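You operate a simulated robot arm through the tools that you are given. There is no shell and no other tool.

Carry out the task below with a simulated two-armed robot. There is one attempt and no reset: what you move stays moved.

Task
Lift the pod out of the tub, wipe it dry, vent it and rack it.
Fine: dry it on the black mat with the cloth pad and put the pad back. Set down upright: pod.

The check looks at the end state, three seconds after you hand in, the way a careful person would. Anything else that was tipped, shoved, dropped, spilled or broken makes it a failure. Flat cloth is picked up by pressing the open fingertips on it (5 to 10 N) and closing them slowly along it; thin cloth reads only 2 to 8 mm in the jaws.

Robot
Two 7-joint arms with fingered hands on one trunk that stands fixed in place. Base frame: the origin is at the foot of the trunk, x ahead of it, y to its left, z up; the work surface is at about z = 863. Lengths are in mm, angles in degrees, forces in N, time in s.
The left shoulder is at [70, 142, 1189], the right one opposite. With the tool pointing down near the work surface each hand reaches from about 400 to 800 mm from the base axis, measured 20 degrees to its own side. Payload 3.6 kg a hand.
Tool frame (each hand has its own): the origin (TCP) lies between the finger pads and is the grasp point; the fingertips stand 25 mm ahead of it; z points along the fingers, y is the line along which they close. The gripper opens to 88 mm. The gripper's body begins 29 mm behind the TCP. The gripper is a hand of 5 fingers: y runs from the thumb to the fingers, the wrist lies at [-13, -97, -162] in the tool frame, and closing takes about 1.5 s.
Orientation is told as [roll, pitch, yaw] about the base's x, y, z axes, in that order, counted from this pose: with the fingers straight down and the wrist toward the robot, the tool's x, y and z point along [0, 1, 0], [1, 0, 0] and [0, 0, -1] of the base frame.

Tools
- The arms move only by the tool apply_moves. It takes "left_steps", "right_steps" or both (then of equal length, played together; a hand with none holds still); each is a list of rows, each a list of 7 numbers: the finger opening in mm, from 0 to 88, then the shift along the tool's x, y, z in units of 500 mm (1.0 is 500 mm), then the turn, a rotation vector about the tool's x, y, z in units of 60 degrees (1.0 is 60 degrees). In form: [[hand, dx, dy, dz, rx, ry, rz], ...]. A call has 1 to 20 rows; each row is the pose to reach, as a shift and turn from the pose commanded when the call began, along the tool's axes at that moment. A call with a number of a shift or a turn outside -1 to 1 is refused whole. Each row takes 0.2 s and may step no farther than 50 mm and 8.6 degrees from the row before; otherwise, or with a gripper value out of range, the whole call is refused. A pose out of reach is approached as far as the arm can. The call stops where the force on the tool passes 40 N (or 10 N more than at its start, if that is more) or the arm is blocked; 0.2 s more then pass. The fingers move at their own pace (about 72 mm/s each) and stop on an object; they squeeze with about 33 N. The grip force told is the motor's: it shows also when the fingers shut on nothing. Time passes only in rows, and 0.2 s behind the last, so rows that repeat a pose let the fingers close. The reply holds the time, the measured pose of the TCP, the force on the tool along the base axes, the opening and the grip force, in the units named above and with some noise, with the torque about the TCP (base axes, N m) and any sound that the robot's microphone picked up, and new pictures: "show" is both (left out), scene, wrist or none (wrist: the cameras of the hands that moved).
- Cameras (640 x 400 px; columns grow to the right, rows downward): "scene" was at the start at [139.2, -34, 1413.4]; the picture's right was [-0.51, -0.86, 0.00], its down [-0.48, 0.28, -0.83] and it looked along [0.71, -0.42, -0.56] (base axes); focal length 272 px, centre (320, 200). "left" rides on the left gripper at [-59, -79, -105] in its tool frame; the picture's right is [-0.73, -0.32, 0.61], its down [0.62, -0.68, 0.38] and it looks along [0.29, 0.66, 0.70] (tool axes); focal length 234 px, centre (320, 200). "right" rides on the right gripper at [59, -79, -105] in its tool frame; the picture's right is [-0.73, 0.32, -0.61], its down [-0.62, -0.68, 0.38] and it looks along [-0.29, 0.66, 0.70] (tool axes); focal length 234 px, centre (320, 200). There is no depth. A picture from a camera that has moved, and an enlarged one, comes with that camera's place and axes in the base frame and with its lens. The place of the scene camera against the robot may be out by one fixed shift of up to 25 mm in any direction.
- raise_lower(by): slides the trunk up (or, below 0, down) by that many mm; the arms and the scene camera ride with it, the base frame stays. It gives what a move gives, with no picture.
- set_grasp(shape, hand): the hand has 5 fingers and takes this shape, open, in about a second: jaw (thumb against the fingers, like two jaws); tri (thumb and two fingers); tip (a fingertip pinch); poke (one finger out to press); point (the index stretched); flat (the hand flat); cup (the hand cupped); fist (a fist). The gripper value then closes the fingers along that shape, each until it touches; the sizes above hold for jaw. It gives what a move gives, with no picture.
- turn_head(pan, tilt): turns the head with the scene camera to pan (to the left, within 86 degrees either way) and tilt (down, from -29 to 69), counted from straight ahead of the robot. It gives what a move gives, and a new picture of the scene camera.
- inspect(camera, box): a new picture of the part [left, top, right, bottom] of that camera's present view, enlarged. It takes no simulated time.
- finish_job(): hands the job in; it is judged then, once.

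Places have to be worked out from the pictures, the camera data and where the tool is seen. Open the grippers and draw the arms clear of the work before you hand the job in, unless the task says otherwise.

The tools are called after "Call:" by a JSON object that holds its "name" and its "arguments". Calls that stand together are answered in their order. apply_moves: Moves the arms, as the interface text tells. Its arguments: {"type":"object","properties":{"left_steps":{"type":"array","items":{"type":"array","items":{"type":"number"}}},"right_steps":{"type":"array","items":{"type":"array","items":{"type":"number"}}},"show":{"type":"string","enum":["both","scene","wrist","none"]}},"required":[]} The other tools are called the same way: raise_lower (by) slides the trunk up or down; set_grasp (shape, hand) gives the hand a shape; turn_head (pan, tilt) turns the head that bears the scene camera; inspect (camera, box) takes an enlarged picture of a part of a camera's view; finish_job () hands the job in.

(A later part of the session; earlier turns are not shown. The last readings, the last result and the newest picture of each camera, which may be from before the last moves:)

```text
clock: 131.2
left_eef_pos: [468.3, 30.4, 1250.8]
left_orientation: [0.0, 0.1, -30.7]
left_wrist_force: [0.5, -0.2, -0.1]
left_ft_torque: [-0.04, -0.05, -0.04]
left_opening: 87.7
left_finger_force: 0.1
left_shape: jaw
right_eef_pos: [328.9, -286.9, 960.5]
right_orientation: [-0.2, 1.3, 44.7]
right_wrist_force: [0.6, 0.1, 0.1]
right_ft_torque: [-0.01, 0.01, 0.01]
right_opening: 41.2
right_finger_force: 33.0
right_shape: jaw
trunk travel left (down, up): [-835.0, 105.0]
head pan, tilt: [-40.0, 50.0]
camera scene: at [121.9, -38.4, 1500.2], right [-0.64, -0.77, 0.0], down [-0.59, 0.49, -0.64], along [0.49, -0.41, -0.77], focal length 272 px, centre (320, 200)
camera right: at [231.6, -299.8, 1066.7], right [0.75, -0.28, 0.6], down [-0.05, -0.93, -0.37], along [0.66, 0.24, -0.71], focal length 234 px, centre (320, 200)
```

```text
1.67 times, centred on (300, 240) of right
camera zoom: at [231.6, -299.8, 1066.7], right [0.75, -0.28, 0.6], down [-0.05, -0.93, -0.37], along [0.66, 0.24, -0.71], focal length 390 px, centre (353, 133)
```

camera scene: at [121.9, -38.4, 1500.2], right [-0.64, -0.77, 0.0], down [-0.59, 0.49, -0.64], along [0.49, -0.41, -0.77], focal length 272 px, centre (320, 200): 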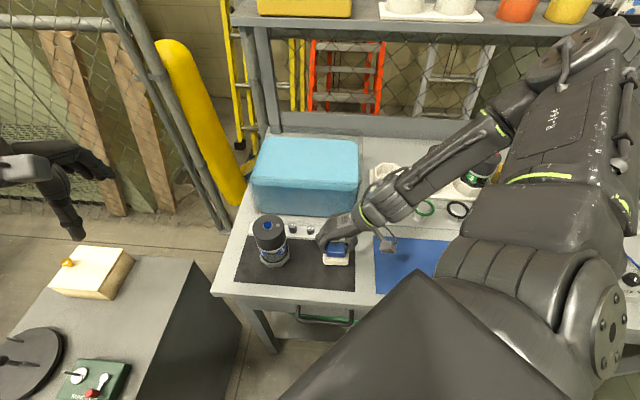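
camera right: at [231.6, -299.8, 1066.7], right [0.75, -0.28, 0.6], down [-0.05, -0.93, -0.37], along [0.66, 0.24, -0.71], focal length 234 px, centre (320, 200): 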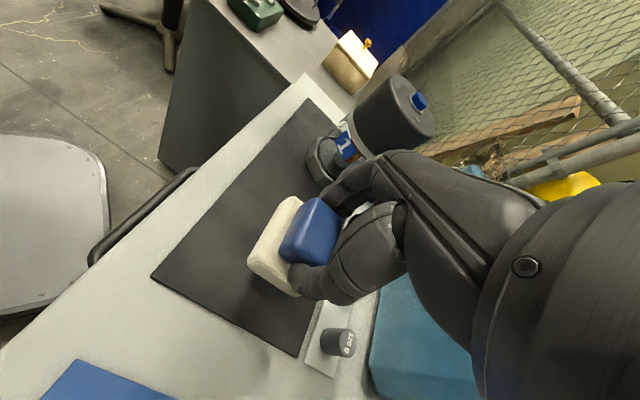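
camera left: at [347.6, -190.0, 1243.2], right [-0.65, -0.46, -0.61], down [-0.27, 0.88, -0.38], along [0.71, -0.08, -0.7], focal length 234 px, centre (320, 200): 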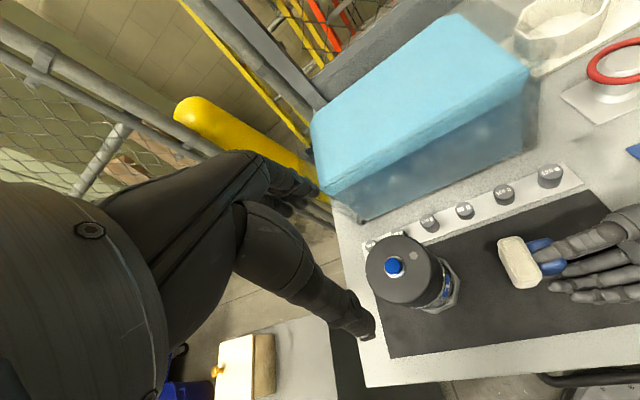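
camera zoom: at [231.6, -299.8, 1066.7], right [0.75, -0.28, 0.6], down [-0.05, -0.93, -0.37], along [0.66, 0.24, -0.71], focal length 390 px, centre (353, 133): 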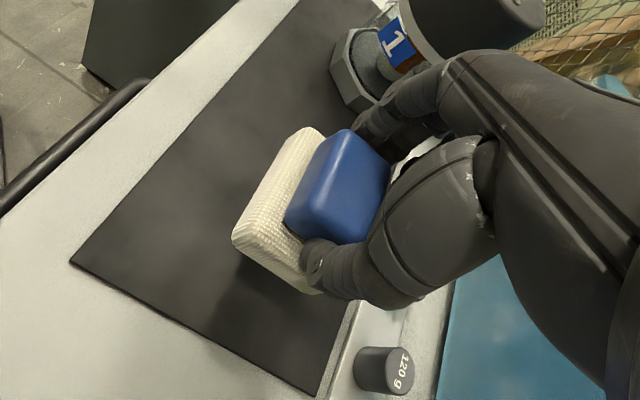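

I level the hand and lower to just above the mat.

Call:
{"name": "apply_moves", "arguments": {"right_steps": [[20, 0, 0.001, 0.03, -0.008, -0.008, 0], [20, 0, 0.001, 0.06, -0.015, -0.015, 0], [20, 0, 0.001, 0.085, -0.015, -0.015, 0], [20, 0, 0.001, 0.094, -0.015, -0.015, 0], [20, 0, 0.001, 0.094, -0.015, -0.015, 0]], "show": "both"}}

Call:
{"name": "inspect", "arguments": {"camera": "scene", "box": [280, 200, 400, 300]}}

```text
clock: 132.4
left_eef_pos: [468.0, 29.9, 1251.8]
left_orientation: [0.0, -0.1, -30.7]
left_wrist_force: [0.6, 0.3, 0.7]
left_ft_torque: [0.0, 0.0, -0.01]
left_opening: 87.7
left_finger_force: 0.1
left_shape: jaw
right_eef_pos: [326.9, -287.7, 915.0]
right_orientation: [-1.0, 0.3, 44.6]
right_wrist_force: [-0.3, 0.1, -0.1]
right_ft_torque: [0.01, -0.05, 0.01]
right_opening: 41.2
right_finger_force: 33.2
right_shape: jaw
trunk travel left (down, up): [-835.0, 105.0]
head pan, tilt: [-40.0, 50.0]
camera scene: at [121.7, -38.6, 1500.2], right [-0.64, -0.77, 0.0], down [-0.59, 0.49, -0.64], along [0.49, -0.41, -0.77], focal length 272 px, centre (320, 200)
camera right: at [228.8, -300.7, 1018.8], right [0.73, -0.28, 0.62], down [-0.04, -0.93, -0.37], along [0.68, 0.24, -0.69], focal length 234 px, centre (320, 200)
```

scene: 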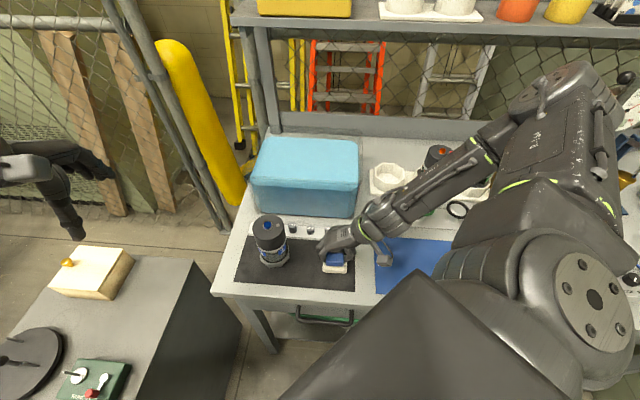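
right: 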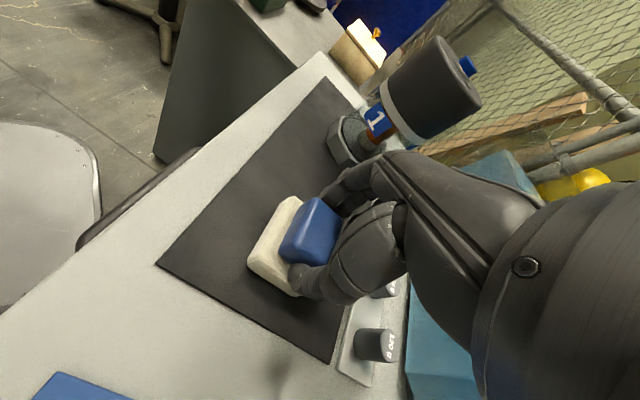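

```text
4.00 times, centred on (340, 250) of scene
camera zoom: at [121.7, -38.6, 1500.2], right [-0.64, -0.77, 0.0], down [-0.59, 0.49, -0.64], along [0.49, -0.41, -0.77], focal length 1088 px, centre (240, 0)
```

zoom: 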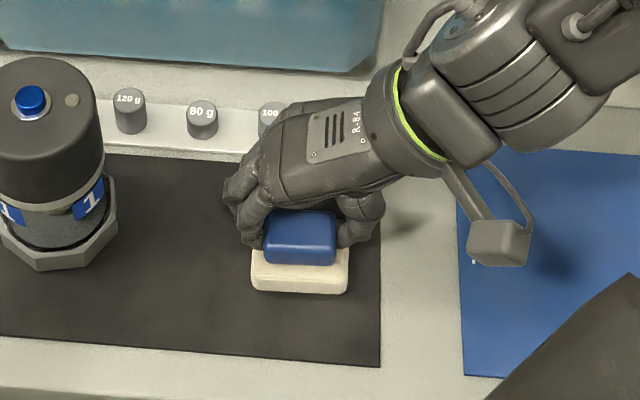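

Slightly above the mat. I correct 3 mm and lower in 2 mm steps.

Call:
{"name": "apply_moves", "arguments": {"right_steps": [[20, -0.005, 0.003, 0.004, 0, 0, 0], [20, -0.005, 0.003, 0.008, 0, 0, 0], [20, -0.005, 0.003, 0.011, 0, 0, 0], [20, -0.005, 0.003, 0.011, 0, 0, 0]], "show": "none"}}

```text
clock: 133.4
left_eef_pos: [465.6, 31.3, 1253.3]
left_orientation: [0.0, -0.2, -30.5]
left_wrist_force: [-0.3, 0.3, -0.1]
left_ft_torque: [-0.03, -0.04, 0.05]
left_opening: 87.9
left_finger_force: 0.0
left_shape: jaw
right_eef_pos: [331.0, -287.2, 910.3]
right_orientation: [-1.3, 0.2, 44.9]
right_wrist_force: [1.2, -1.8, 24.9]
right_ft_torque: [0.6, -0.53, -0.02]
right_opening: 41.1
right_finger_force: 32.6
right_shape: jaw
trunk travel left (down, up): [-835.0, 105.0]
head pan, tilt: [-40.0, 50.0]
```

Contact reached (25 N). I ease 1 mm, open the hand, and lift straight up.

Call:
{"name": "apply_moves", "arguments": {"right_steps": [[20, 0, 0, -0.003, 0, 0, 0], [35, 0, 0, -0.004, 0, 0, 0], [50, 0, 0, -0.004, 0, 0, 0], [65, 0, 0, -0.004, 0, 0, 0], [80, 0, 0, -0.004, 0, 0, 0], [88, 0, 0, -0.004, 0, 0, 0], [88, 0, 0, -0.004, 0, 0, 0], [88, 0, 0, -0.004, 0, 0, 0], [88, 0, 0, -0.03, 0, 0, 0], [88, 0, 0, -0.08, 0, 0, 0], [88, 0, 0, -0.16, 0, 0, 0], [88, 0, 0, -0.2, 0, 0, 0], [88, 0, 0, -0.2, 0, 0, 0]], "show": "both"}}

Call:
{"name": "inspect", "arguments": {"camera": "scene", "box": [280, 200, 400, 300]}}

```text
clock: 136.2
left_eef_pos: [468.6, 29.2, 1252.9]
left_orientation: [0.0, 0.0, -30.6]
left_wrist_force: [-0.8, -0.2, -0.1]
left_ft_torque: [0.0, 0.0, -0.03]
left_opening: 87.6
left_finger_force: 0.0
left_shape: jaw
right_eef_pos: [329.2, -286.8, 1007.9]
right_orientation: [-1.0, 0.3, 44.7]
right_wrist_force: [0.0, 0.1, -0.3]
right_ft_torque: [0.04, 0.03, 0.02]
right_opening: 87.6
right_finger_force: 0.0
right_shape: jaw
trunk travel left (down, up): [-835.0, 105.0]
head pan, tilt: [-40.0, 50.0]
camera scene: at [122.1, -39.1, 1500.1], right [-0.64, -0.77, 0.0], down [-0.59, 0.49, -0.64], along [0.49, -0.41, -0.77], focal length 272 px, centre (320, 200)
camera right: at [231.7, -299.8, 1112.9], right [0.74, -0.28, 0.62], down [-0.04, -0.93, -0.37], along [0.68, 0.25, -0.69], focal length 234 px, centre (320, 200)
```

scene: 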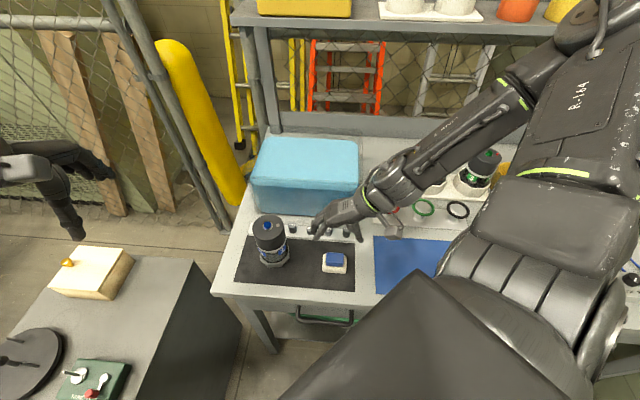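
right: 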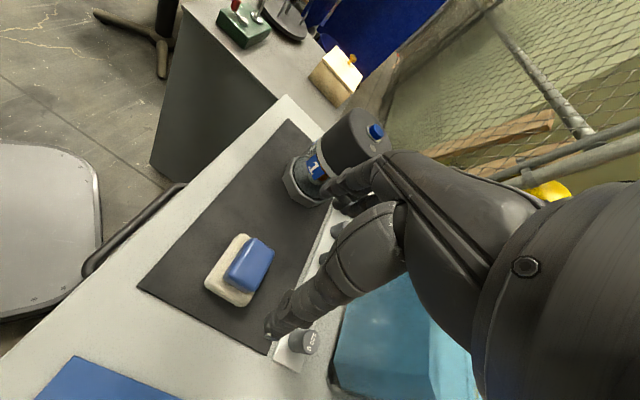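

```text
4.00 times, centred on (340, 250) of scene
camera zoom: at [122.1, -39.1, 1500.1], right [-0.64, -0.77, 0.0], down [-0.59, 0.49, -0.64], along [0.49, -0.41, -0.77], focal length 1088 px, centre (240, 0)
```

zoom: 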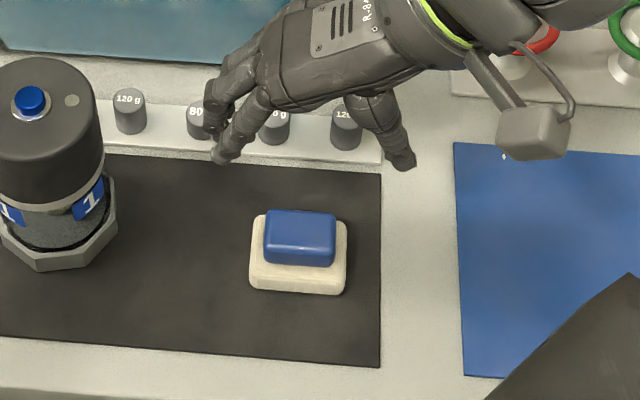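

The pad is back on the mat at its place (within several mm). For venting I move the right hand above the pod, turning to yaw 0, well clear of the button.

Call:
{"name": "apply_moves", "arguments": {"right_steps": [[88, 0, 0, -0.08, 0, 0, 0.1], [88, 0, 0, -0.16, 0, 0, 0.2], [88, 0, 0.02, -0.22, 0, 0, 0.3], [88, -0.002, 0.08, -0.26, 0, 0, 0.4], [88, -0.004, 0.14, -0.26, 0, 0, 0.5], [88, -0.006, 0.2, -0.26, 0, 0, 0.6], [88, -0.008, 0.26, -0.26, 0, 0, 0.7], [88, -0.011, 0.318, -0.26, 0, 0, 0.745], [88, -0.011, 0.318, -0.26, 0, 0, 0.745]], "show": "both"}}

```text
clock: 138.2
left_eef_pos: [468.0, 30.0, 1251.0]
left_orientation: [0.0, 0.0, -30.5]
left_wrist_force: [-0.4, 0.1, 0.1]
left_ft_torque: [-0.02, 0.04, 0.02]
left_opening: 88.0
left_finger_force: 0.1
left_shape: jaw
right_eef_pos: [444.7, -176.3, 1137.6]
right_orientation: [-0.9, -0.5, 0.1]
right_wrist_force: [-0.3, -0.5, 0.3]
right_ft_torque: [-0.04, -0.01, -0.01]
right_opening: 87.4
right_finger_force: 0.2
right_shape: jaw
right hand out of reach, approached as far as the arm can: row 2, 3, 4, 5, 6
trunk travel left (down, up): [-835.0, 105.0]
head pan, tilt: [-40.0, 50.0]
camera scene: at [121.1, -39.1, 1500.2], right [-0.64, -0.77, 0.0], down [-0.59, 0.49, -0.64], along [0.49, -0.41, -0.77], focal length 272 px, centre (320, 200)
camera right: at [364.9, -116.7, 1241.2], right [0.32, -0.72, 0.62], down [-0.68, -0.63, -0.38], along [0.66, -0.3, -0.69], focal length 234 px, centre (320, 200)
```

scene: 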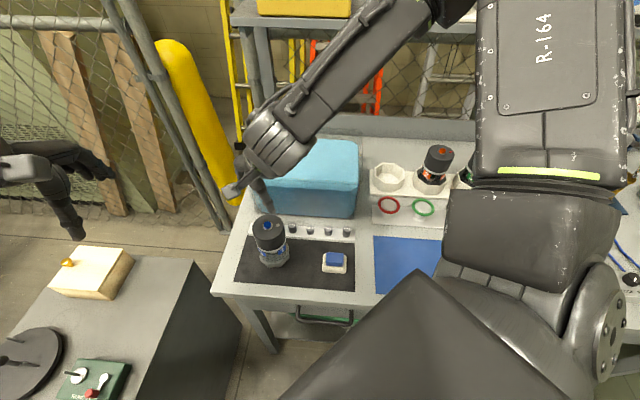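
right: 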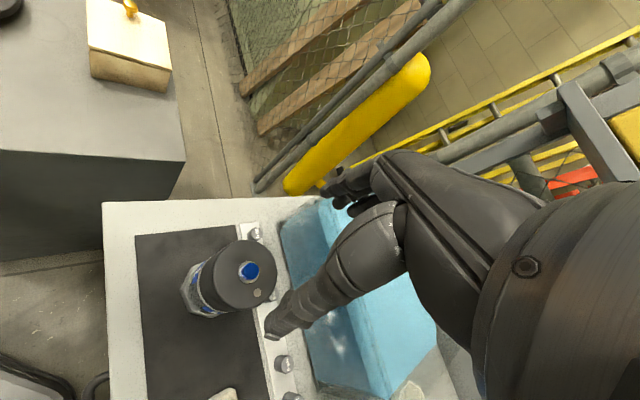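

The hand is over the pod at z≈1138. I set the right hand to the poke shape and look where the finger points.

Call:
{"name": "set_grasp", "arguments": {"shape": "poke", "hand": "right"}}

Call:
{"name": "inspect", "arguments": {"camera": "right", "box": [0, 0, 640, 400]}}

Call:
{"name": "inspect", "arguments": {"camera": "scene", "box": [210, 100, 340, 290]}}

```text
clock: 139.1
left_eef_pos: [468.4, 29.8, 1251.5]
left_orientation: [0.1, 0.0, -30.6]
left_wrist_force: [-0.1, 0.1, -0.7]
left_ft_torque: [-0.03, 0.0, -0.01]
left_opening: 87.8
left_finger_force: 0.1
left_shape: jaw
right_eef_pos: [445.4, -176.4, 1137.3]
right_orientation: [-1.0, -0.5, 0.1]
right_wrist_force: [0.7, 0.0, -0.1]
right_ft_torque: [0.03, 0.01, -0.04]
right_opening: 0.1
right_finger_force: 0.1
right_shape: poke
trunk travel left (down, up): [-835.0, 105.0]
head pan, tilt: [-40.0, 50.0]
```

```text
1.00 times, centred on (320, 200) of right (not enlarged: the box is as wide or as high as the picture)
camera zoom: at [365.4, -116.4, 1241.1], right [0.32, -0.72, 0.62], down [-0.68, -0.63, -0.38], along [0.66, -0.3, -0.69], focal length 234 px, centre (320, 200)
```

zoom: 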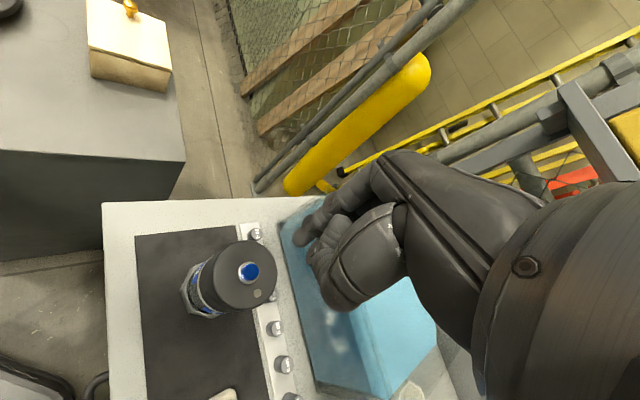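

```text
2.11 times, centred on (275, 195) of scene
camera zoom: at [122.0, -38.4, 1500.2], right [-0.64, -0.77, 0.0], down [-0.59, 0.49, -0.64], along [0.49, -0.41, -0.77], focal length 573 px, centre (415, 210)
```

zoom: 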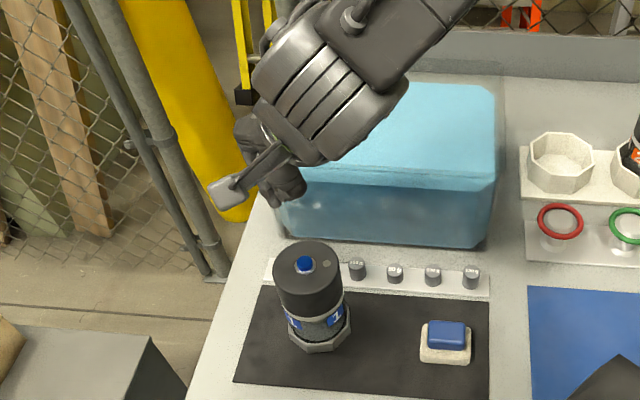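

Call:
{"name": "inspect", "arguments": {"camera": "right", "box": [260, 140, 440, 340]}}

Call:
{"name": "inspect", "arguments": {"camera": "scene", "box": [230, 140, 310, 220]}}

Call:
{"name": "inspect", "arguments": {"camera": "left", "box": [300, 0, 640, 400]}}

```text
2.00 times, centred on (350, 240) of right
camera zoom: at [365.4, -116.4, 1241.1], right [0.32, -0.72, 0.62], down [-0.68, -0.63, -0.38], along [0.66, -0.3, -0.69], focal length 468 px, centre (260, 120)
```

zoom: 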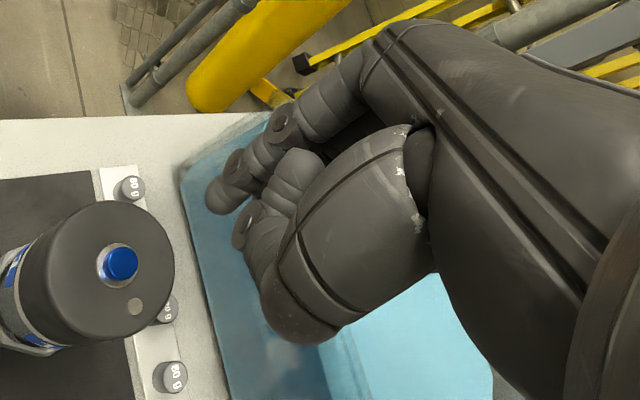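

```text
5.00 times, centred on (270, 180) of scene
camera zoom: at [122.0, -38.4, 1500.2], right [-0.64, -0.77, 0.0], down [-0.59, 0.49, -0.64], along [0.49, -0.41, -0.77], focal length 1360 px, centre (570, 300)
```

zoom: 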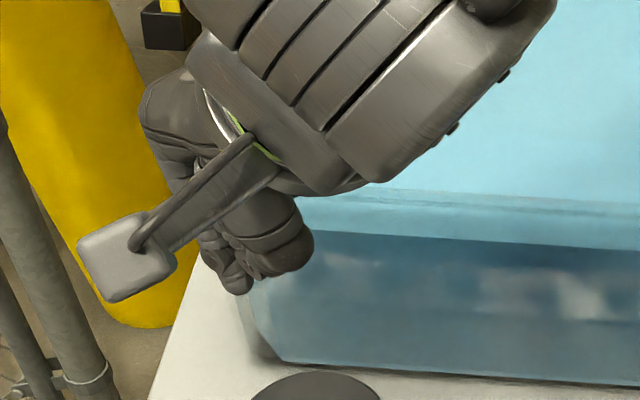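

```text
1.00 times, centred on (470, 200) of left (not enlarged: the box is as wide or as high as the picture)
camera zoom: at [370.5, 19.9, 1357.5], right [-0.65, -0.46, -0.61], down [-0.27, 0.88, -0.38], along [0.71, -0.08, -0.7], focal length 234 px, centre (170, 200)
```

zoom: 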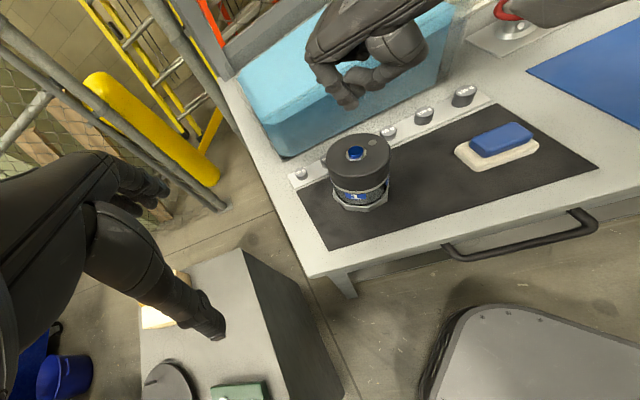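

The poke fingertip is on the tool axis 25 mm ahead of the TCP. The button measures at about (447, -180); I move above it to z≈1060 (tip ≈1035) and re-check.

Call:
{"name": "apply_moves", "arguments": {"right_steps": [[0, -0.004, 0.002, 0.05, 0, 0, 0], [0, -0.007, 0.003, 0.11, 0, 0, 0], [0, -0.007, 0.003, 0.15, 0, 0, 0], [0, -0.007, 0.003, 0.15, 0, 0, 0]], "show": "both"}}

Call:
{"name": "inspect", "arguments": {"camera": "right", "box": [200, 140, 380, 340]}}

Call:
{"name": "inspect", "arguments": {"camera": "left", "box": [400, 60, 600, 240]}}

```text
clock: 140.1
left_eef_pos: [468.0, 30.4, 1252.2]
left_orientation: [0.0, 0.0, -30.7]
left_wrist_force: [0.4, -0.6, 0.4]
left_ft_torque: [0.0, 0.0, -0.01]
left_opening: 87.8
left_finger_force: 0.0
left_shape: jaw
right_eef_pos: [447.8, -180.7, 1064.8]
right_orientation: [-1.0, -0.5, 0.2]
right_wrist_force: [0.2, -0.7, -0.1]
right_ft_torque: [0.02, 0.0, 0.0]
right_opening: 0.0
right_finger_force: 0.1
right_shape: poke
trunk travel left (down, up): [-835.0, 105.0]
head pan, tilt: [-40.0, 50.0]
camera scene: at [121.6, -38.4, 1500.2], right [-0.64, -0.77, 0.0], down [-0.59, 0.49, -0.64], along [0.49, -0.41, -0.77], focal length 272 px, centre (320, 200)
camera right: at [368.0, -120.7, 1168.0], right [0.32, -0.72, 0.62], down [-0.68, -0.63, -0.38], along [0.66, -0.3, -0.68], focal length 234 px, centre (320, 200)
```

scene: 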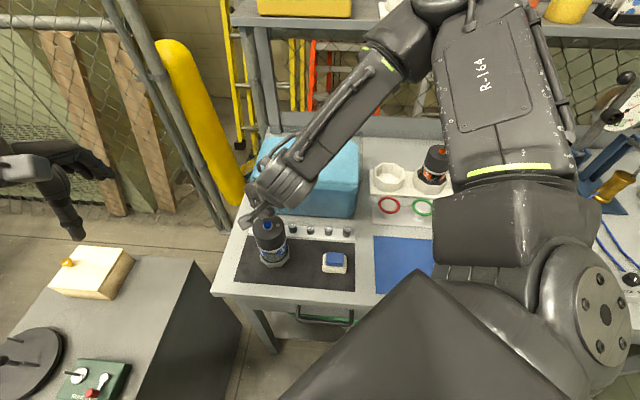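
right: 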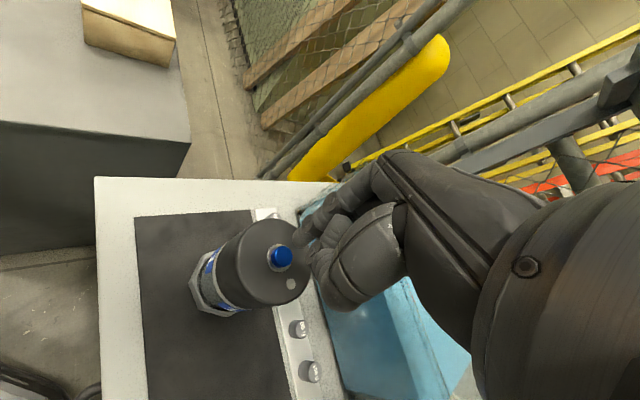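

```text
2.00 times, centred on (290, 240) of right
camera zoom: at [368.0, -120.7, 1168.0], right [0.32, -0.72, 0.62], down [-0.68, -0.63, -0.38], along [0.66, -0.3, -0.68], focal length 468 px, centre (380, 120)
```

zoom: 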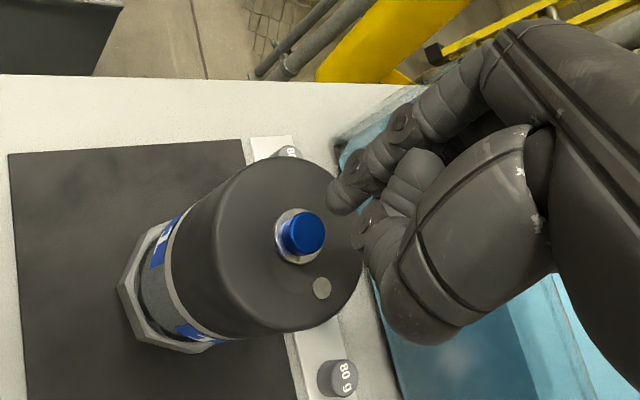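

```text
2.22 times, centred on (500, 150) of left
camera zoom: at [370.1, 19.9, 1357.6], right [-0.65, -0.46, -0.61], down [-0.27, 0.88, -0.38], along [0.71, -0.08, -0.7], focal length 520 px, centre (-80, 311)
```

zoom: 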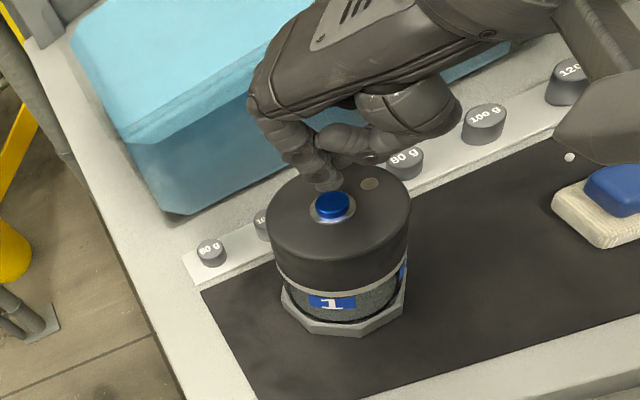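

Comparing both wrist cameras, the fingertip is ~2.5 mm off towards +x+y of the button. I correct and descend to just above the button.

Call:
{"name": "apply_moves", "arguments": {"right_steps": [[0, -0.005, -0.005, 0.01, 0, 0, 0], [0, -0.005, -0.005, 0.025, 0, 0, 0], [0, -0.005, -0.005, 0.036, 0, 0, 0], [0, -0.005, -0.005, 0.036, 0, 0, 0]], "show": "both"}}

Call:
{"name": "inspect", "arguments": {"camera": "right", "box": [220, 150, 380, 330]}}

Call:
{"name": "inspect", "arguments": {"camera": "left", "box": [440, 80, 580, 220]}}

```text
clock: 141.1
left_eef_pos: [468.0, 31.2, 1252.7]
left_orientation: [-0.1, 0.0, -30.6]
left_wrist_force: [0.9, 0.2, 1.0]
left_ft_torque: [-0.01, 0.01, 0.0]
left_opening: 87.9
left_finger_force: 0.0
left_shape: jaw
right_eef_pos: [444.2, -183.9, 1044.5]
right_orientation: [-1.0, -0.5, 0.1]
right_wrist_force: [0.3, 0.5, -0.9]
right_ft_torque: [-0.02, 0.01, -0.01]
right_opening: 0.0
right_finger_force: 0.1
right_shape: poke
trunk travel left (down, up): [-835.0, 105.0]
head pan, tilt: [-40.0, 50.0]
camera scene: at [121.7, -38.5, 1500.2], right [-0.64, -0.77, 0.0], down [-0.59, 0.49, -0.64], along [0.49, -0.41, -0.77], focal length 272 px, centre (320, 200)
camera right: at [364.5, -124.7, 1148.9], right [0.32, -0.72, 0.62], down [-0.68, -0.63, -0.38], along [0.66, -0.3, -0.69], focal length 234 px, centre (320, 200)
```

scene: 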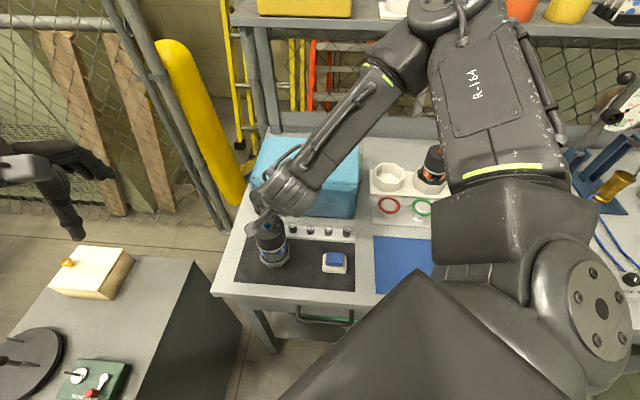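
right: 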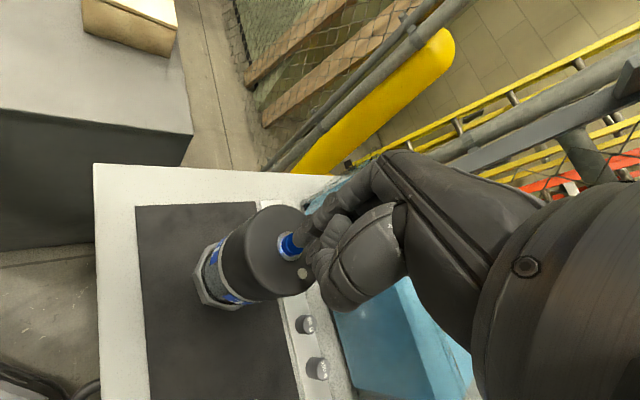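

```text
2.22 times, centred on (300, 240) of right
camera zoom: at [364.5, -124.7, 1148.9], right [0.32, -0.72, 0.62], down [-0.68, -0.63, -0.38], along [0.66, -0.3, -0.69], focal length 520 px, centre (364, 111)
```

zoom: 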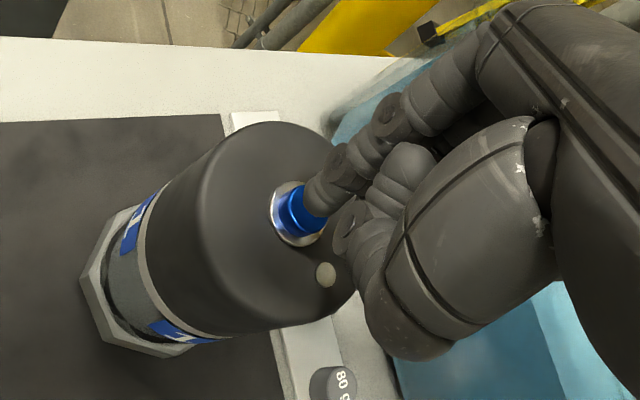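

```text
2.86 times, centred on (510, 150) of left
camera zoom: at [370.2, 19.8, 1357.6], right [-0.65, -0.46, -0.61], down [-0.27, 0.88, -0.38], along [0.71, -0.08, -0.7], focal length 669 px, centre (-223, 343)
```

zoom: 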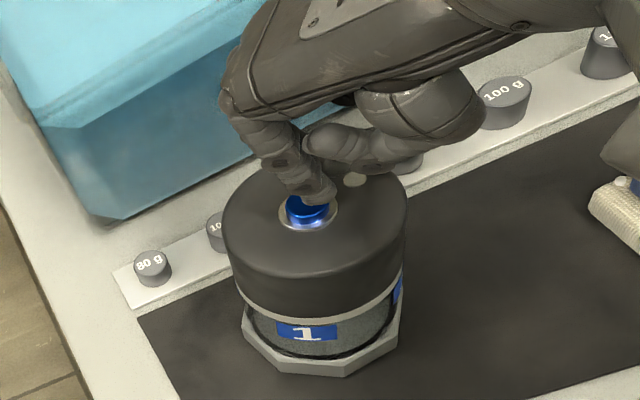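

The fingertip is just above the button and roughly centred. I press down in 1.5 mm steps, watching force and sound.

Call:
{"name": "apply_moves", "arguments": {"right_steps": [[0, 0, 0, 0.003, 0, 0, 0], [0, 0, 0, 0.006, 0, 0, 0], [0, 0, 0, 0.009, 0, 0, 0], [0, 0, 0, 0.009, 0, 0, 0]], "show": "none"}}

```text
clock: 142.1
left_eef_pos: [468.5, 30.5, 1252.0]
left_orientation: [0.1, 0.1, -30.5]
left_wrist_force: [0.2, 0.1, -0.7]
left_ft_torque: [-0.01, 0.02, 0.0]
left_opening: 87.7
left_finger_force: 0.1
left_shape: jaw
right_eef_pos: [445.3, -185.0, 1040.5]
right_orientation: [-1.0, -0.5, 0.0]
right_wrist_force: [-0.6, -0.1, -0.4]
right_ft_torque: [0.03, 0.0, -0.01]
right_opening: 0.0
right_finger_force: 0.1
right_shape: poke
trunk travel left (down, up): [-835.0, 105.0]
head pan, tilt: [-40.0, 50.0]
```

Call:
{"name": "apply_moves", "arguments": {"right_steps": [[0, 0, 0, 0.003, 0, 0, 0], [0, 0, 0, 0.006, 0, 0, 0], [0, 0, 0, 0.009, 0, 0, 0], [0, 0, 0, 0.009, 0, 0, 0]], "show": "wrist"}}

Call:
{"name": "inspect", "arguments": {"camera": "left", "box": [440, 80, 580, 220]}}

Call:
{"name": "inspect", "arguments": {"camera": "right", "box": [220, 150, 380, 330]}}

```text
clock: 143.1
left_eef_pos: [468.5, 30.0, 1251.9]
left_orientation: [0.0, -0.1, -30.6]
left_wrist_force: [-0.6, 0.7, 0.0]
left_ft_torque: [0.0, 0.01, -0.01]
left_opening: 87.9
left_finger_force: 0.0
left_shape: jaw
right_eef_pos: [445.7, -185.1, 1035.6]
right_orientation: [-1.0, -0.5, 0.1]
right_wrist_force: [0.6, 0.3, 0.3]
right_ft_torque: [0.0, -0.01, -0.02]
right_opening: 0.2
right_finger_force: 0.1
right_shape: poke
trunk travel left (down, up): [-835.0, 105.0]
head pan, tilt: [-40.0, 50.0]
camera right: at [365.5, -124.3, 1138.8], right [0.32, -0.72, 0.62], down [-0.68, -0.63, -0.38], along [0.66, -0.3, -0.69], focal length 234 px, centre (320, 200)
```

right: 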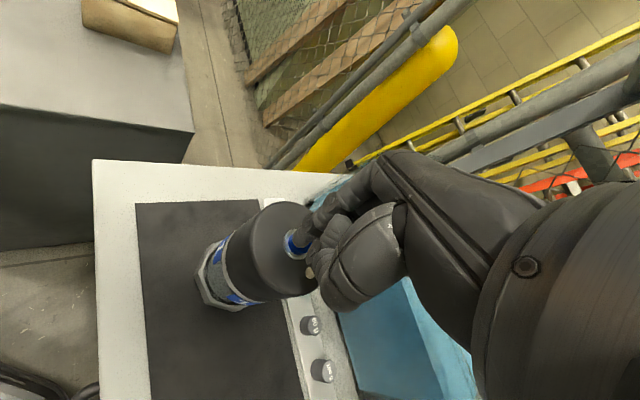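

```text
2.86 times, centred on (510, 150) of left
camera zoom: at [370.4, 19.8, 1357.5], right [-0.65, -0.46, -0.61], down [-0.27, 0.88, -0.38], along [0.71, -0.08, -0.7], focal length 669 px, centre (-223, 343)
```

zoom: 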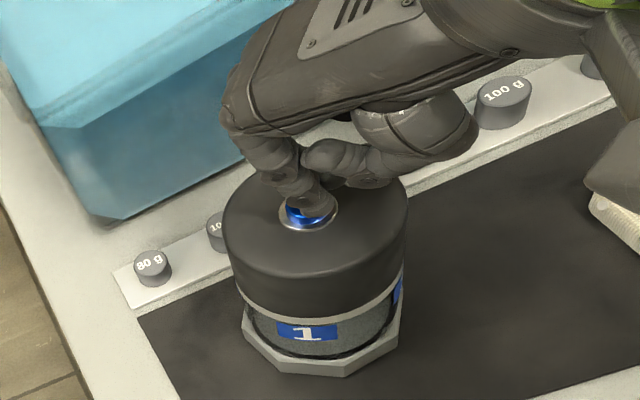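

```text
2.22 times, centred on (300, 240) of right
camera zoom: at [365.5, -124.3, 1138.8], right [0.32, -0.72, 0.62], down [-0.68, -0.63, -0.38], along [0.66, -0.3, -0.69], focal length 520 px, centre (364, 111)
```

zoom: 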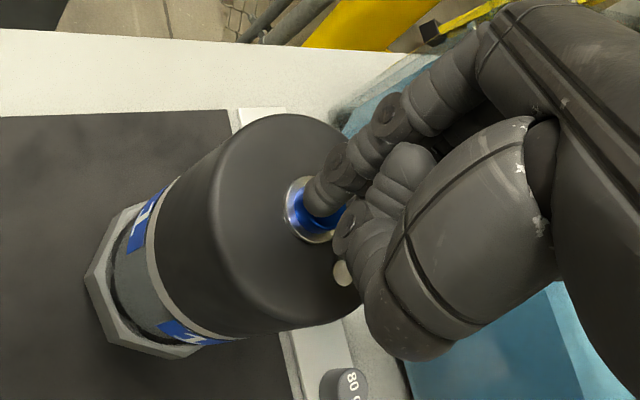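

Still no reaction force; I continue down in small steps.

Call:
{"name": "apply_moves", "arguments": {"right_steps": [[0, 0.002, 0, 0.002, 0, 0, 0], [0, 0.003, 0, 0.004, 0, 0, 0], [0, 0.003, 0, 0.006, 0, 0, 0], [0, 0.003, 0, 0.006, 0, 0, 0]], "show": "none"}}

```text
clock: 144.1
left_eef_pos: [468.7, 31.0, 1251.8]
left_orientation: [0.0, 0.0, -30.6]
left_wrist_force: [0.3, -0.2, -0.2]
left_ft_torque: [-0.02, 0.02, -0.01]
left_opening: 87.8
left_finger_force: 0.0
left_shape: jaw
right_eef_pos: [444.3, -182.7, 1032.4]
right_orientation: [-1.0, -0.6, 0.1]
right_wrist_force: [-0.2, 0.2, 0.2]
right_ft_torque: [0.01, -0.03, -0.01]
right_opening: 0.0
right_finger_force: 0.1
right_shape: poke
trunk travel left (down, up): [-835.0, 105.0]
head pan, tilt: [-40.0, 50.0]
```

Call:
{"name": "apply_moves", "arguments": {"right_steps": [[0, 0, 0, 0.002, 0, 0, 0], [0, 0, 0, 0.004, 0, 0, 0], [0, 0, 0, 0.006, 0, 0, 0], [0, 0, 0, 0.008, 0, 0, 0], [0, 0, 0, 0.008, 0, 0, 0]], "show": "wrist"}}

Call:
{"name": "inspect", "arguments": {"camera": "left", "box": [460, 100, 560, 200]}}

Call:
{"name": "inspect", "arguments": {"camera": "right", "box": [250, 190, 350, 290]}}

```text
clock: 145.3
left_eef_pos: [467.2, 29.6, 1251.8]
left_orientation: [0.0, 0.0, -30.5]
left_wrist_force: [-0.7, 0.2, -0.1]
left_ft_torque: [-0.06, -0.04, 0.01]
left_opening: 87.9
left_finger_force: 0.0
left_shape: jaw
right_eef_pos: [446.8, -183.2, 1029.4]
right_orientation: [-1.0, -0.5, 0.1]
right_wrist_force: [0.2, 0.4, 1.1]
right_ft_torque: [0.03, 0.0, 0.04]
right_opening: 0.0
right_finger_force: 0.1
right_shape: poke
trunk travel left (down, up): [-835.0, 105.0]
head pan, tilt: [-40.0, 50.0]
camera right: at [365.3, -123.2, 1132.3], right [0.32, -0.72, 0.62], down [-0.68, -0.63, -0.38], along [0.66, -0.3, -0.68], focal length 234 px, centre (320, 200)
```

right: 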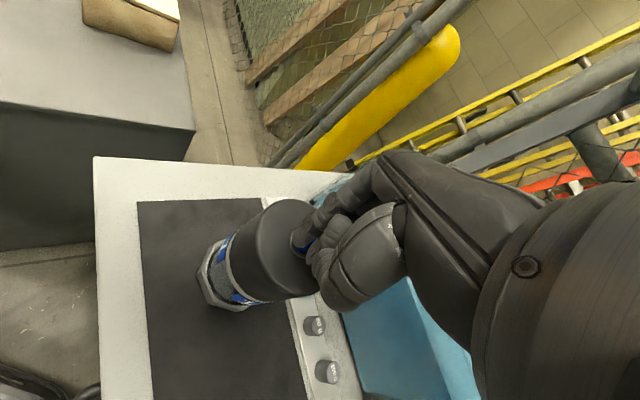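

```text
4.00 times, centred on (510, 150) of left
camera zoom: at [370.3, 19.9, 1357.6], right [-0.65, -0.46, -0.61], down [-0.27, 0.88, -0.38], along [0.71, -0.08, -0.7], focal length 937 px, centre (-440, 400)
```

zoom: 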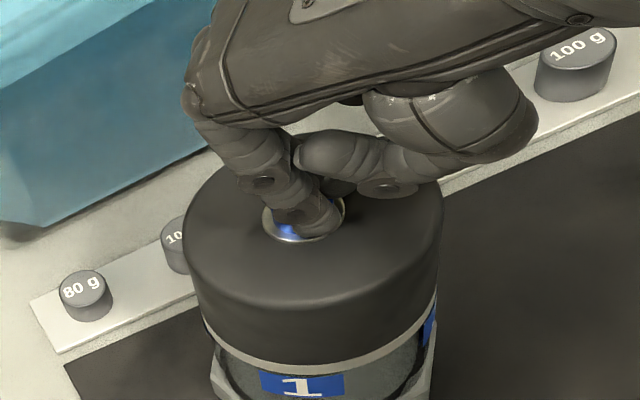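

```text
4.00 times, centred on (300, 240) of right
camera zoom: at [365.3, -123.2, 1132.3], right [0.32, -0.72, 0.62], down [-0.68, -0.63, -0.38], along [0.66, -0.3, -0.68], focal length 937 px, centre (400, 40)
```

zoom: 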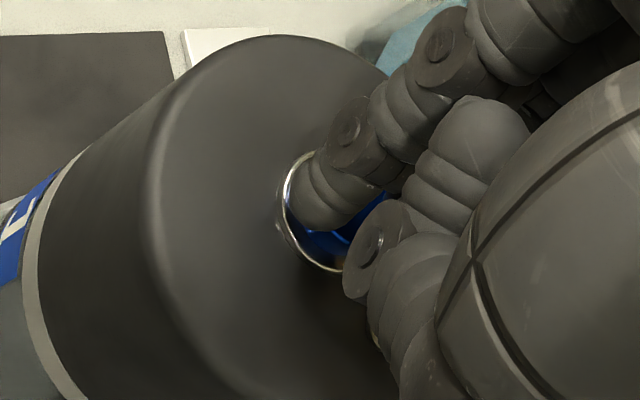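

First contact force (1 N). I keep pressing in 1 mm steps.

Call:
{"name": "apply_moves", "arguments": {"right_steps": [[0, 0, 0, 0.002, 0, 0, 0], [0, 0, 0, 0.004, 0, 0, 0], [0, 0, 0, 0.006, 0, 0, 0], [0, 0, 0, 0.006, 0, 0, 0]], "show": "none"}}

```text
clock: 146.3
left_eef_pos: [467.0, 30.2, 1251.7]
left_orientation: [0.0, 0.0, -30.6]
left_wrist_force: [-0.3, -0.2, 0.3]
left_ft_torque: [0.0, 0.02, 0.02]
left_opening: 88.1
left_finger_force: 0.1
left_shape: jaw
right_eef_pos: [445.0, -183.1, 1024.9]
right_orientation: [-1.0, -0.6, 0.0]
right_wrist_force: [-0.5, 0.5, 1.9]
right_ft_torque: [0.03, 0.01, -0.04]
right_opening: 0.1
right_finger_force: 0.1
right_shape: poke
trunk travel left (down, up): [-835.0, 105.0]
head pan, tilt: [-40.0, 50.0]
```

Call:
{"name": "apply_moves", "arguments": {"right_steps": [[0, 0, 0, 0.002, 0, 0, 0], [0, 0, 0, 0.004, 0, 0, 0], [0, 0, 0, 0.006, 0, 0, 0], [0, 0, 0, 0.006, 0, 0, 0]], "show": "wrist"}}

Call:
{"name": "inspect", "arguments": {"camera": "left", "box": [460, 100, 560, 200]}}

```text
clock: 147.3
left_eef_pos: [467.8, 30.9, 1251.9]
left_orientation: [0.1, -0.1, -30.5]
left_wrist_force: [0.5, 0.1, -0.2]
left_ft_torque: [0.0, -0.02, 0.02]
left_opening: 87.8
left_finger_force: 0.0
left_shape: jaw
right_eef_pos: [445.1, -182.6, 1022.7]
right_orientation: [-0.9, -0.4, 0.1]
right_wrist_force: [-2.3, -0.7, 2.9]
right_ft_torque: [0.0, 0.07, 0.0]
right_opening: 0.0
right_finger_force: 0.0
right_shape: poke
trunk travel left (down, up): [-835.0, 105.0]
head pan, tilt: [-40.0, 50.0]
camera right: at [365.0, -123.3, 1126.4], right [0.32, -0.72, 0.62], down [-0.68, -0.63, -0.38], along [0.66, -0.3, -0.68], focal length 234 px, centre (320, 200)
```

right: 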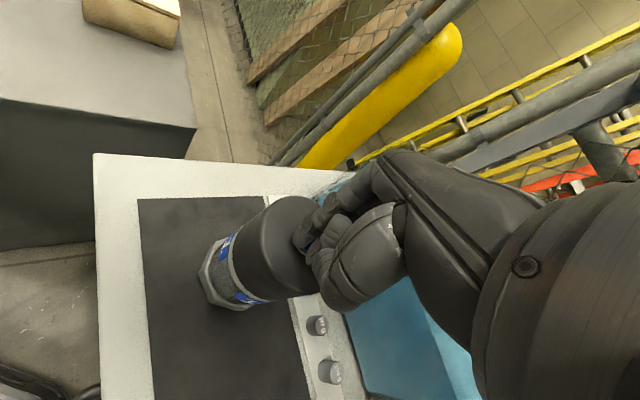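

```text
4.00 times, centred on (510, 150) of left
camera zoom: at [369.6, 19.7, 1357.8], right [-0.65, -0.46, -0.61], down [-0.27, 0.88, -0.38], along [0.71, -0.08, -0.7], focal length 937 px, centre (-440, 400)
```

zoom: 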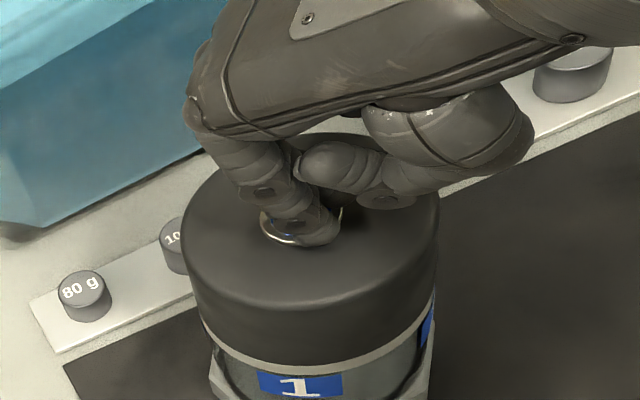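

The button is going down (≈3 N). I press 2 mm more and hold, listening.

Call:
{"name": "apply_moves", "arguments": {"right_steps": [[0, 0, 0, 0.002, 0, 0, 0], [0, 0, 0, 0.004, 0, 0, 0], [0, 0, 0, 0.004, 0, 0, 0], [0, 0, 0, 0.004, 0, 0, 0], [0, 0, 0, 0.004, 0, 0, 0]], "show": "none"}}

```text
clock: 148.5
left_eef_pos: [466.7, 30.8, 1251.9]
left_orientation: [0.1, 0.0, -30.5]
left_wrist_force: [0.4, 0.3, -0.5]
left_ft_torque: [0.03, 0.01, 0.01]
left_opening: 87.8
left_finger_force: 0.0
left_shape: jaw
right_eef_pos: [444.3, -182.9, 1020.8]
right_orientation: [-1.0, -0.6, 0.1]
right_wrist_force: [0.1, -0.3, 10.2]
right_ft_torque: [-0.05, -0.01, 0.02]
right_opening: 0.0
right_finger_force: 0.1
right_shape: poke
trunk travel left (down, up): [-835.0, 105.0]
head pan, tilt: [-40.0, 50.0]
```

Force rose to 10 N – the button is bottomed. I press 1 mm further and hold ~3 s for venting.

Call:
{"name": "apply_moves", "arguments": {"right_steps": [[0, 0, 0, 0.002, 0, 0, 0], [0, 0, 0, 0.002, 0, 0, 0], [0, 0, 0, 0.002, 0, 0, 0], [0, 0, 0, 0.002, 0, 0, 0], [0, 0, 0, 0.002, 0, 0, 0], [0, 0, 0, 0.002, 0, 0, 0], [0, 0, 0, 0.002, 0, 0, 0], [0, 0, 0, 0.002, 0, 0, 0], [0, 0, 0, 0.002, 0, 0, 0], [0, 0, 0, 0.002, 0, 0, 0], [0, 0, 0, 0.002, 0, 0, 0], [0, 0, 0, 0.002, 0, 0, 0], [0, 0, 0, 0.002, 0, 0, 0], [0, 0, 0, 0.002, 0, 0, 0]], "show": "none"}}

```text
clock: 151.5
left_eef_pos: [465.2, 31.6, 1252.8]
left_orientation: [0.0, -0.1, -30.6]
left_wrist_force: [0.4, -0.1, 0.2]
left_ft_torque: [0.02, 0.0, -0.01]
left_opening: 87.7
left_finger_force: 0.1
left_shape: jaw
right_eef_pos: [443.6, -183.0, 1020.7]
right_orientation: [-1.0, -0.6, 0.1]
right_wrist_force: [-0.6, 0.3, 18.9]
right_ft_torque: [-0.17, -0.04, 0.01]
right_opening: 0.0
right_finger_force: 0.1
right_shape: poke
trunk travel left (down, up): [-835.0, 105.0]
head pan, tilt: [-40.0, 50.0]
```

I lift the finger and check the indicator beside the button.

Call:
{"name": "apply_moves", "arguments": {"right_steps": [[0, 0, 0, -0.02, 0, 0, 0], [0, 0, 0, -0.06, 0, 0, 0], [0, 0, 0, -0.12, 0, 0, 0], [0, 0, 0, -0.2, 0, 0, 0], [0, 0, 0, -0.24, 0, 0, 0], [0, 0, 0, -0.24, 0, 0, 0]], "show": "both"}}

Call:
{"name": "inspect", "arguments": {"camera": "left", "box": [440, 80, 580, 220]}}

Call:
{"name": "inspect", "arguments": {"camera": "right", "box": [160, 200, 320, 330]}}

Call:
{"name": "inspect", "arguments": {"camera": "scene", "box": [240, 200, 310, 275]}}

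```text
clock: 152.9
left_eef_pos: [467.4, 29.4, 1252.4]
left_orientation: [0.0, 0.0, -30.5]
left_wrist_force: [-0.6, -0.5, 0.0]
left_ft_torque: [-0.02, 0.0, 0.01]
left_opening: 87.8
left_finger_force: 0.0
left_shape: jaw
right_eef_pos: [443.7, -180.8, 1140.8]
right_orientation: [-1.0, -0.4, 0.1]
right_wrist_force: [0.1, 0.1, 0.4]
right_ft_torque: [0.02, 0.0, -0.02]
right_opening: 0.0
right_finger_force: 0.1
right_shape: poke
trunk travel left (down, up): [-835.0, 105.0]
head pan, tilt: [-40.0, 50.0]
camera scene: at [122.1, -38.7, 1500.1], right [-0.64, -0.77, 0.0], down [-0.59, 0.49, -0.64], along [0.49, -0.41, -0.77], focal length 272 px, centre (320, 200)
camera right: at [363.3, -121.4, 1244.8], right [0.32, -0.72, 0.62], down [-0.68, -0.63, -0.38], along [0.66, -0.3, -0.69], focal length 234 px, centre (320, 200)
```

scene: 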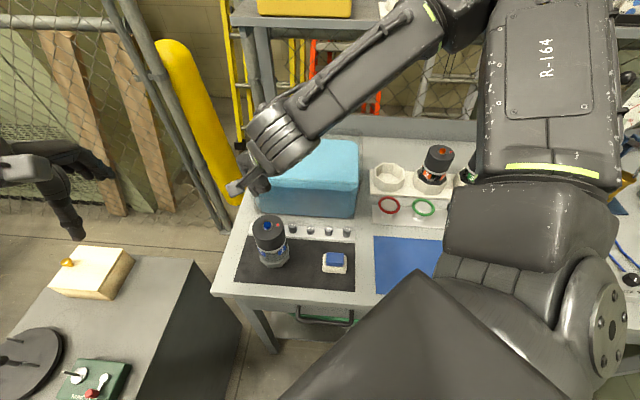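
right: 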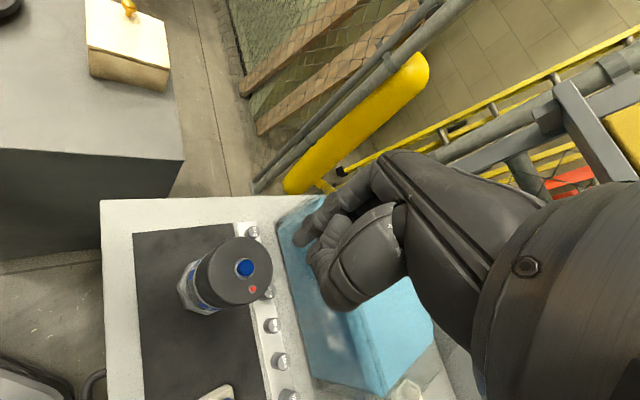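

```text
2.86 times, centred on (510, 150) of left
camera zoom: at [370.6, 19.6, 1357.5], right [-0.65, -0.46, -0.61], down [-0.27, 0.88, -0.38], along [0.71, -0.08, -0.7], focal length 669 px, centre (-223, 343)
```

zoom: 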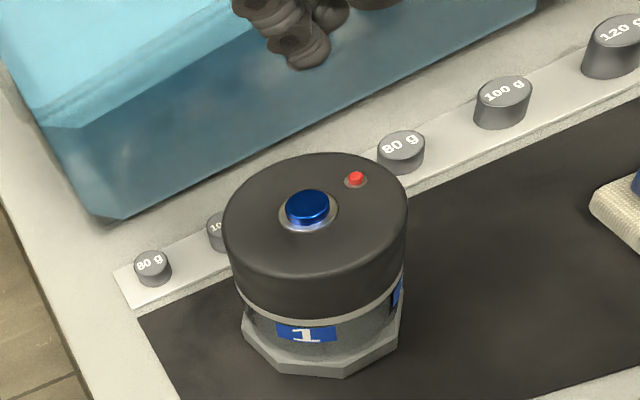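

```text
3.08 times, centred on (240, 265) of right
camera zoom: at [363.3, -121.4, 1244.8], right [0.32, -0.72, 0.62], down [-0.68, -0.63, -0.38], along [0.66, -0.3, -0.69], focal length 720 px, centre (566, 0)
```

zoom: 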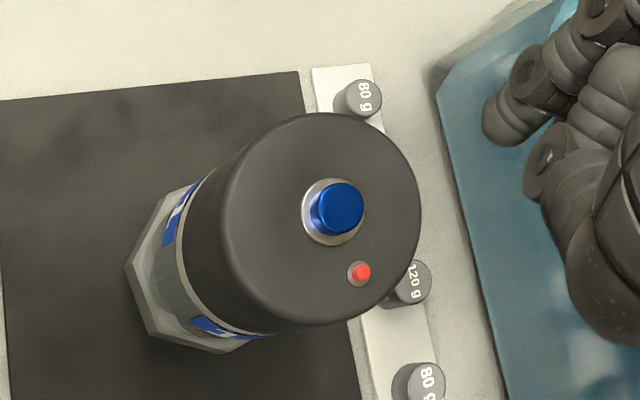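

```text
5.33 times, centred on (275, 238) of scene
camera zoom: at [122.1, -38.7, 1500.1], right [-0.64, -0.77, 0.0], down [-0.59, 0.49, -0.64], along [0.49, -0.41, -0.77], focal length 1450 px, centre (560, 0)
```

zoom: 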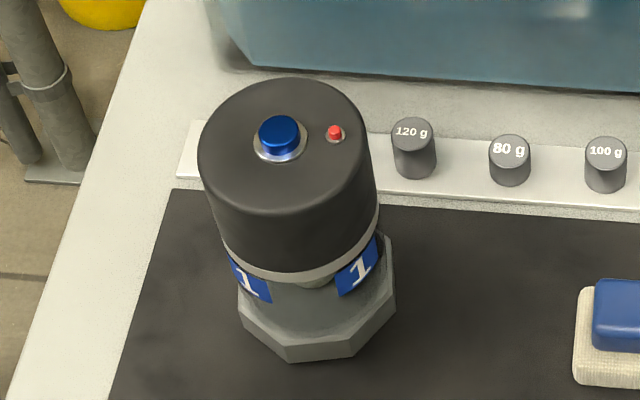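

The red pin has popped up like on the racked pods: vented. I return the hand to jaw shape and study the rack seat and pod foot orientation.

Call:
{"name": "set_grasp", "arguments": {"shape": "jaw", "hand": "right"}}

Call:
{"name": "inspect", "arguments": {"camera": "scene", "box": [360, 130, 470, 210]}}

Call:
{"name": "inspect", "arguments": {"camera": "scene", "box": [240, 210, 300, 275]}}

```text
clock: 153.8
left_eef_pos: [467.6, 30.5, 1251.5]
left_orientation: [-0.1, 0.0, -30.6]
left_wrist_force: [-0.6, 0.3, 0.2]
left_ft_torque: [0.02, 0.02, 0.0]
left_opening: 88.0
left_finger_force: 0.0
left_shape: jaw
right_eef_pos: [443.5, -181.6, 1140.9]
right_orientation: [-1.0, -0.5, 0.2]
right_wrist_force: [0.0, 0.2, -0.2]
right_ft_torque: [-0.01, -0.01, 0.0]
right_opening: 87.9
right_finger_force: 0.1
right_shape: jaw
trunk travel left (down, up): [-835.0, 105.0]
head pan, tilt: [-40.0, 50.0]
```

```text
5.00 times, centred on (415, 170) of scene
camera zoom: at [121.7, -38.5, 1500.2], right [-0.64, -0.77, 0.0], down [-0.59, 0.49, -0.64], along [0.49, -0.41, -0.77], focal length 1360 px, centre (-155, 350)
```

zoom: 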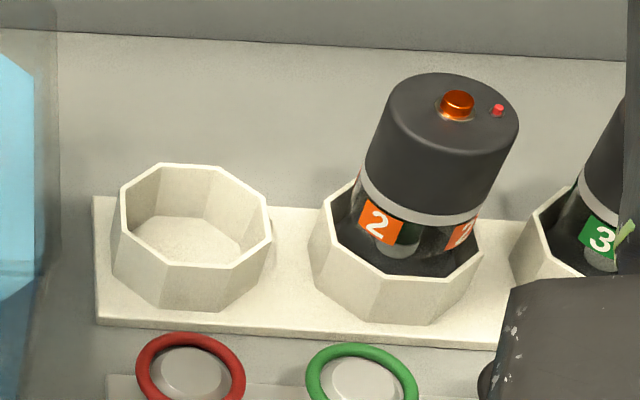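

```text
6.15 times, centred on (270, 242) of scene
camera zoom: at [121.7, -38.5, 1500.2], right [-0.64, -0.77, 0.0], down [-0.59, 0.49, -0.64], along [0.49, -0.41, -0.77], focal length 1674 px, centre (628, -62)
```

zoom: 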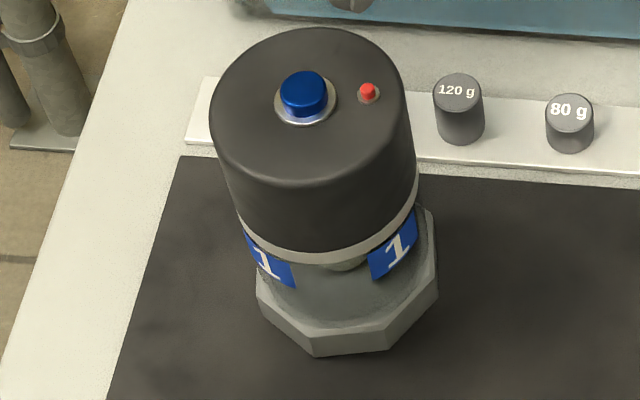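

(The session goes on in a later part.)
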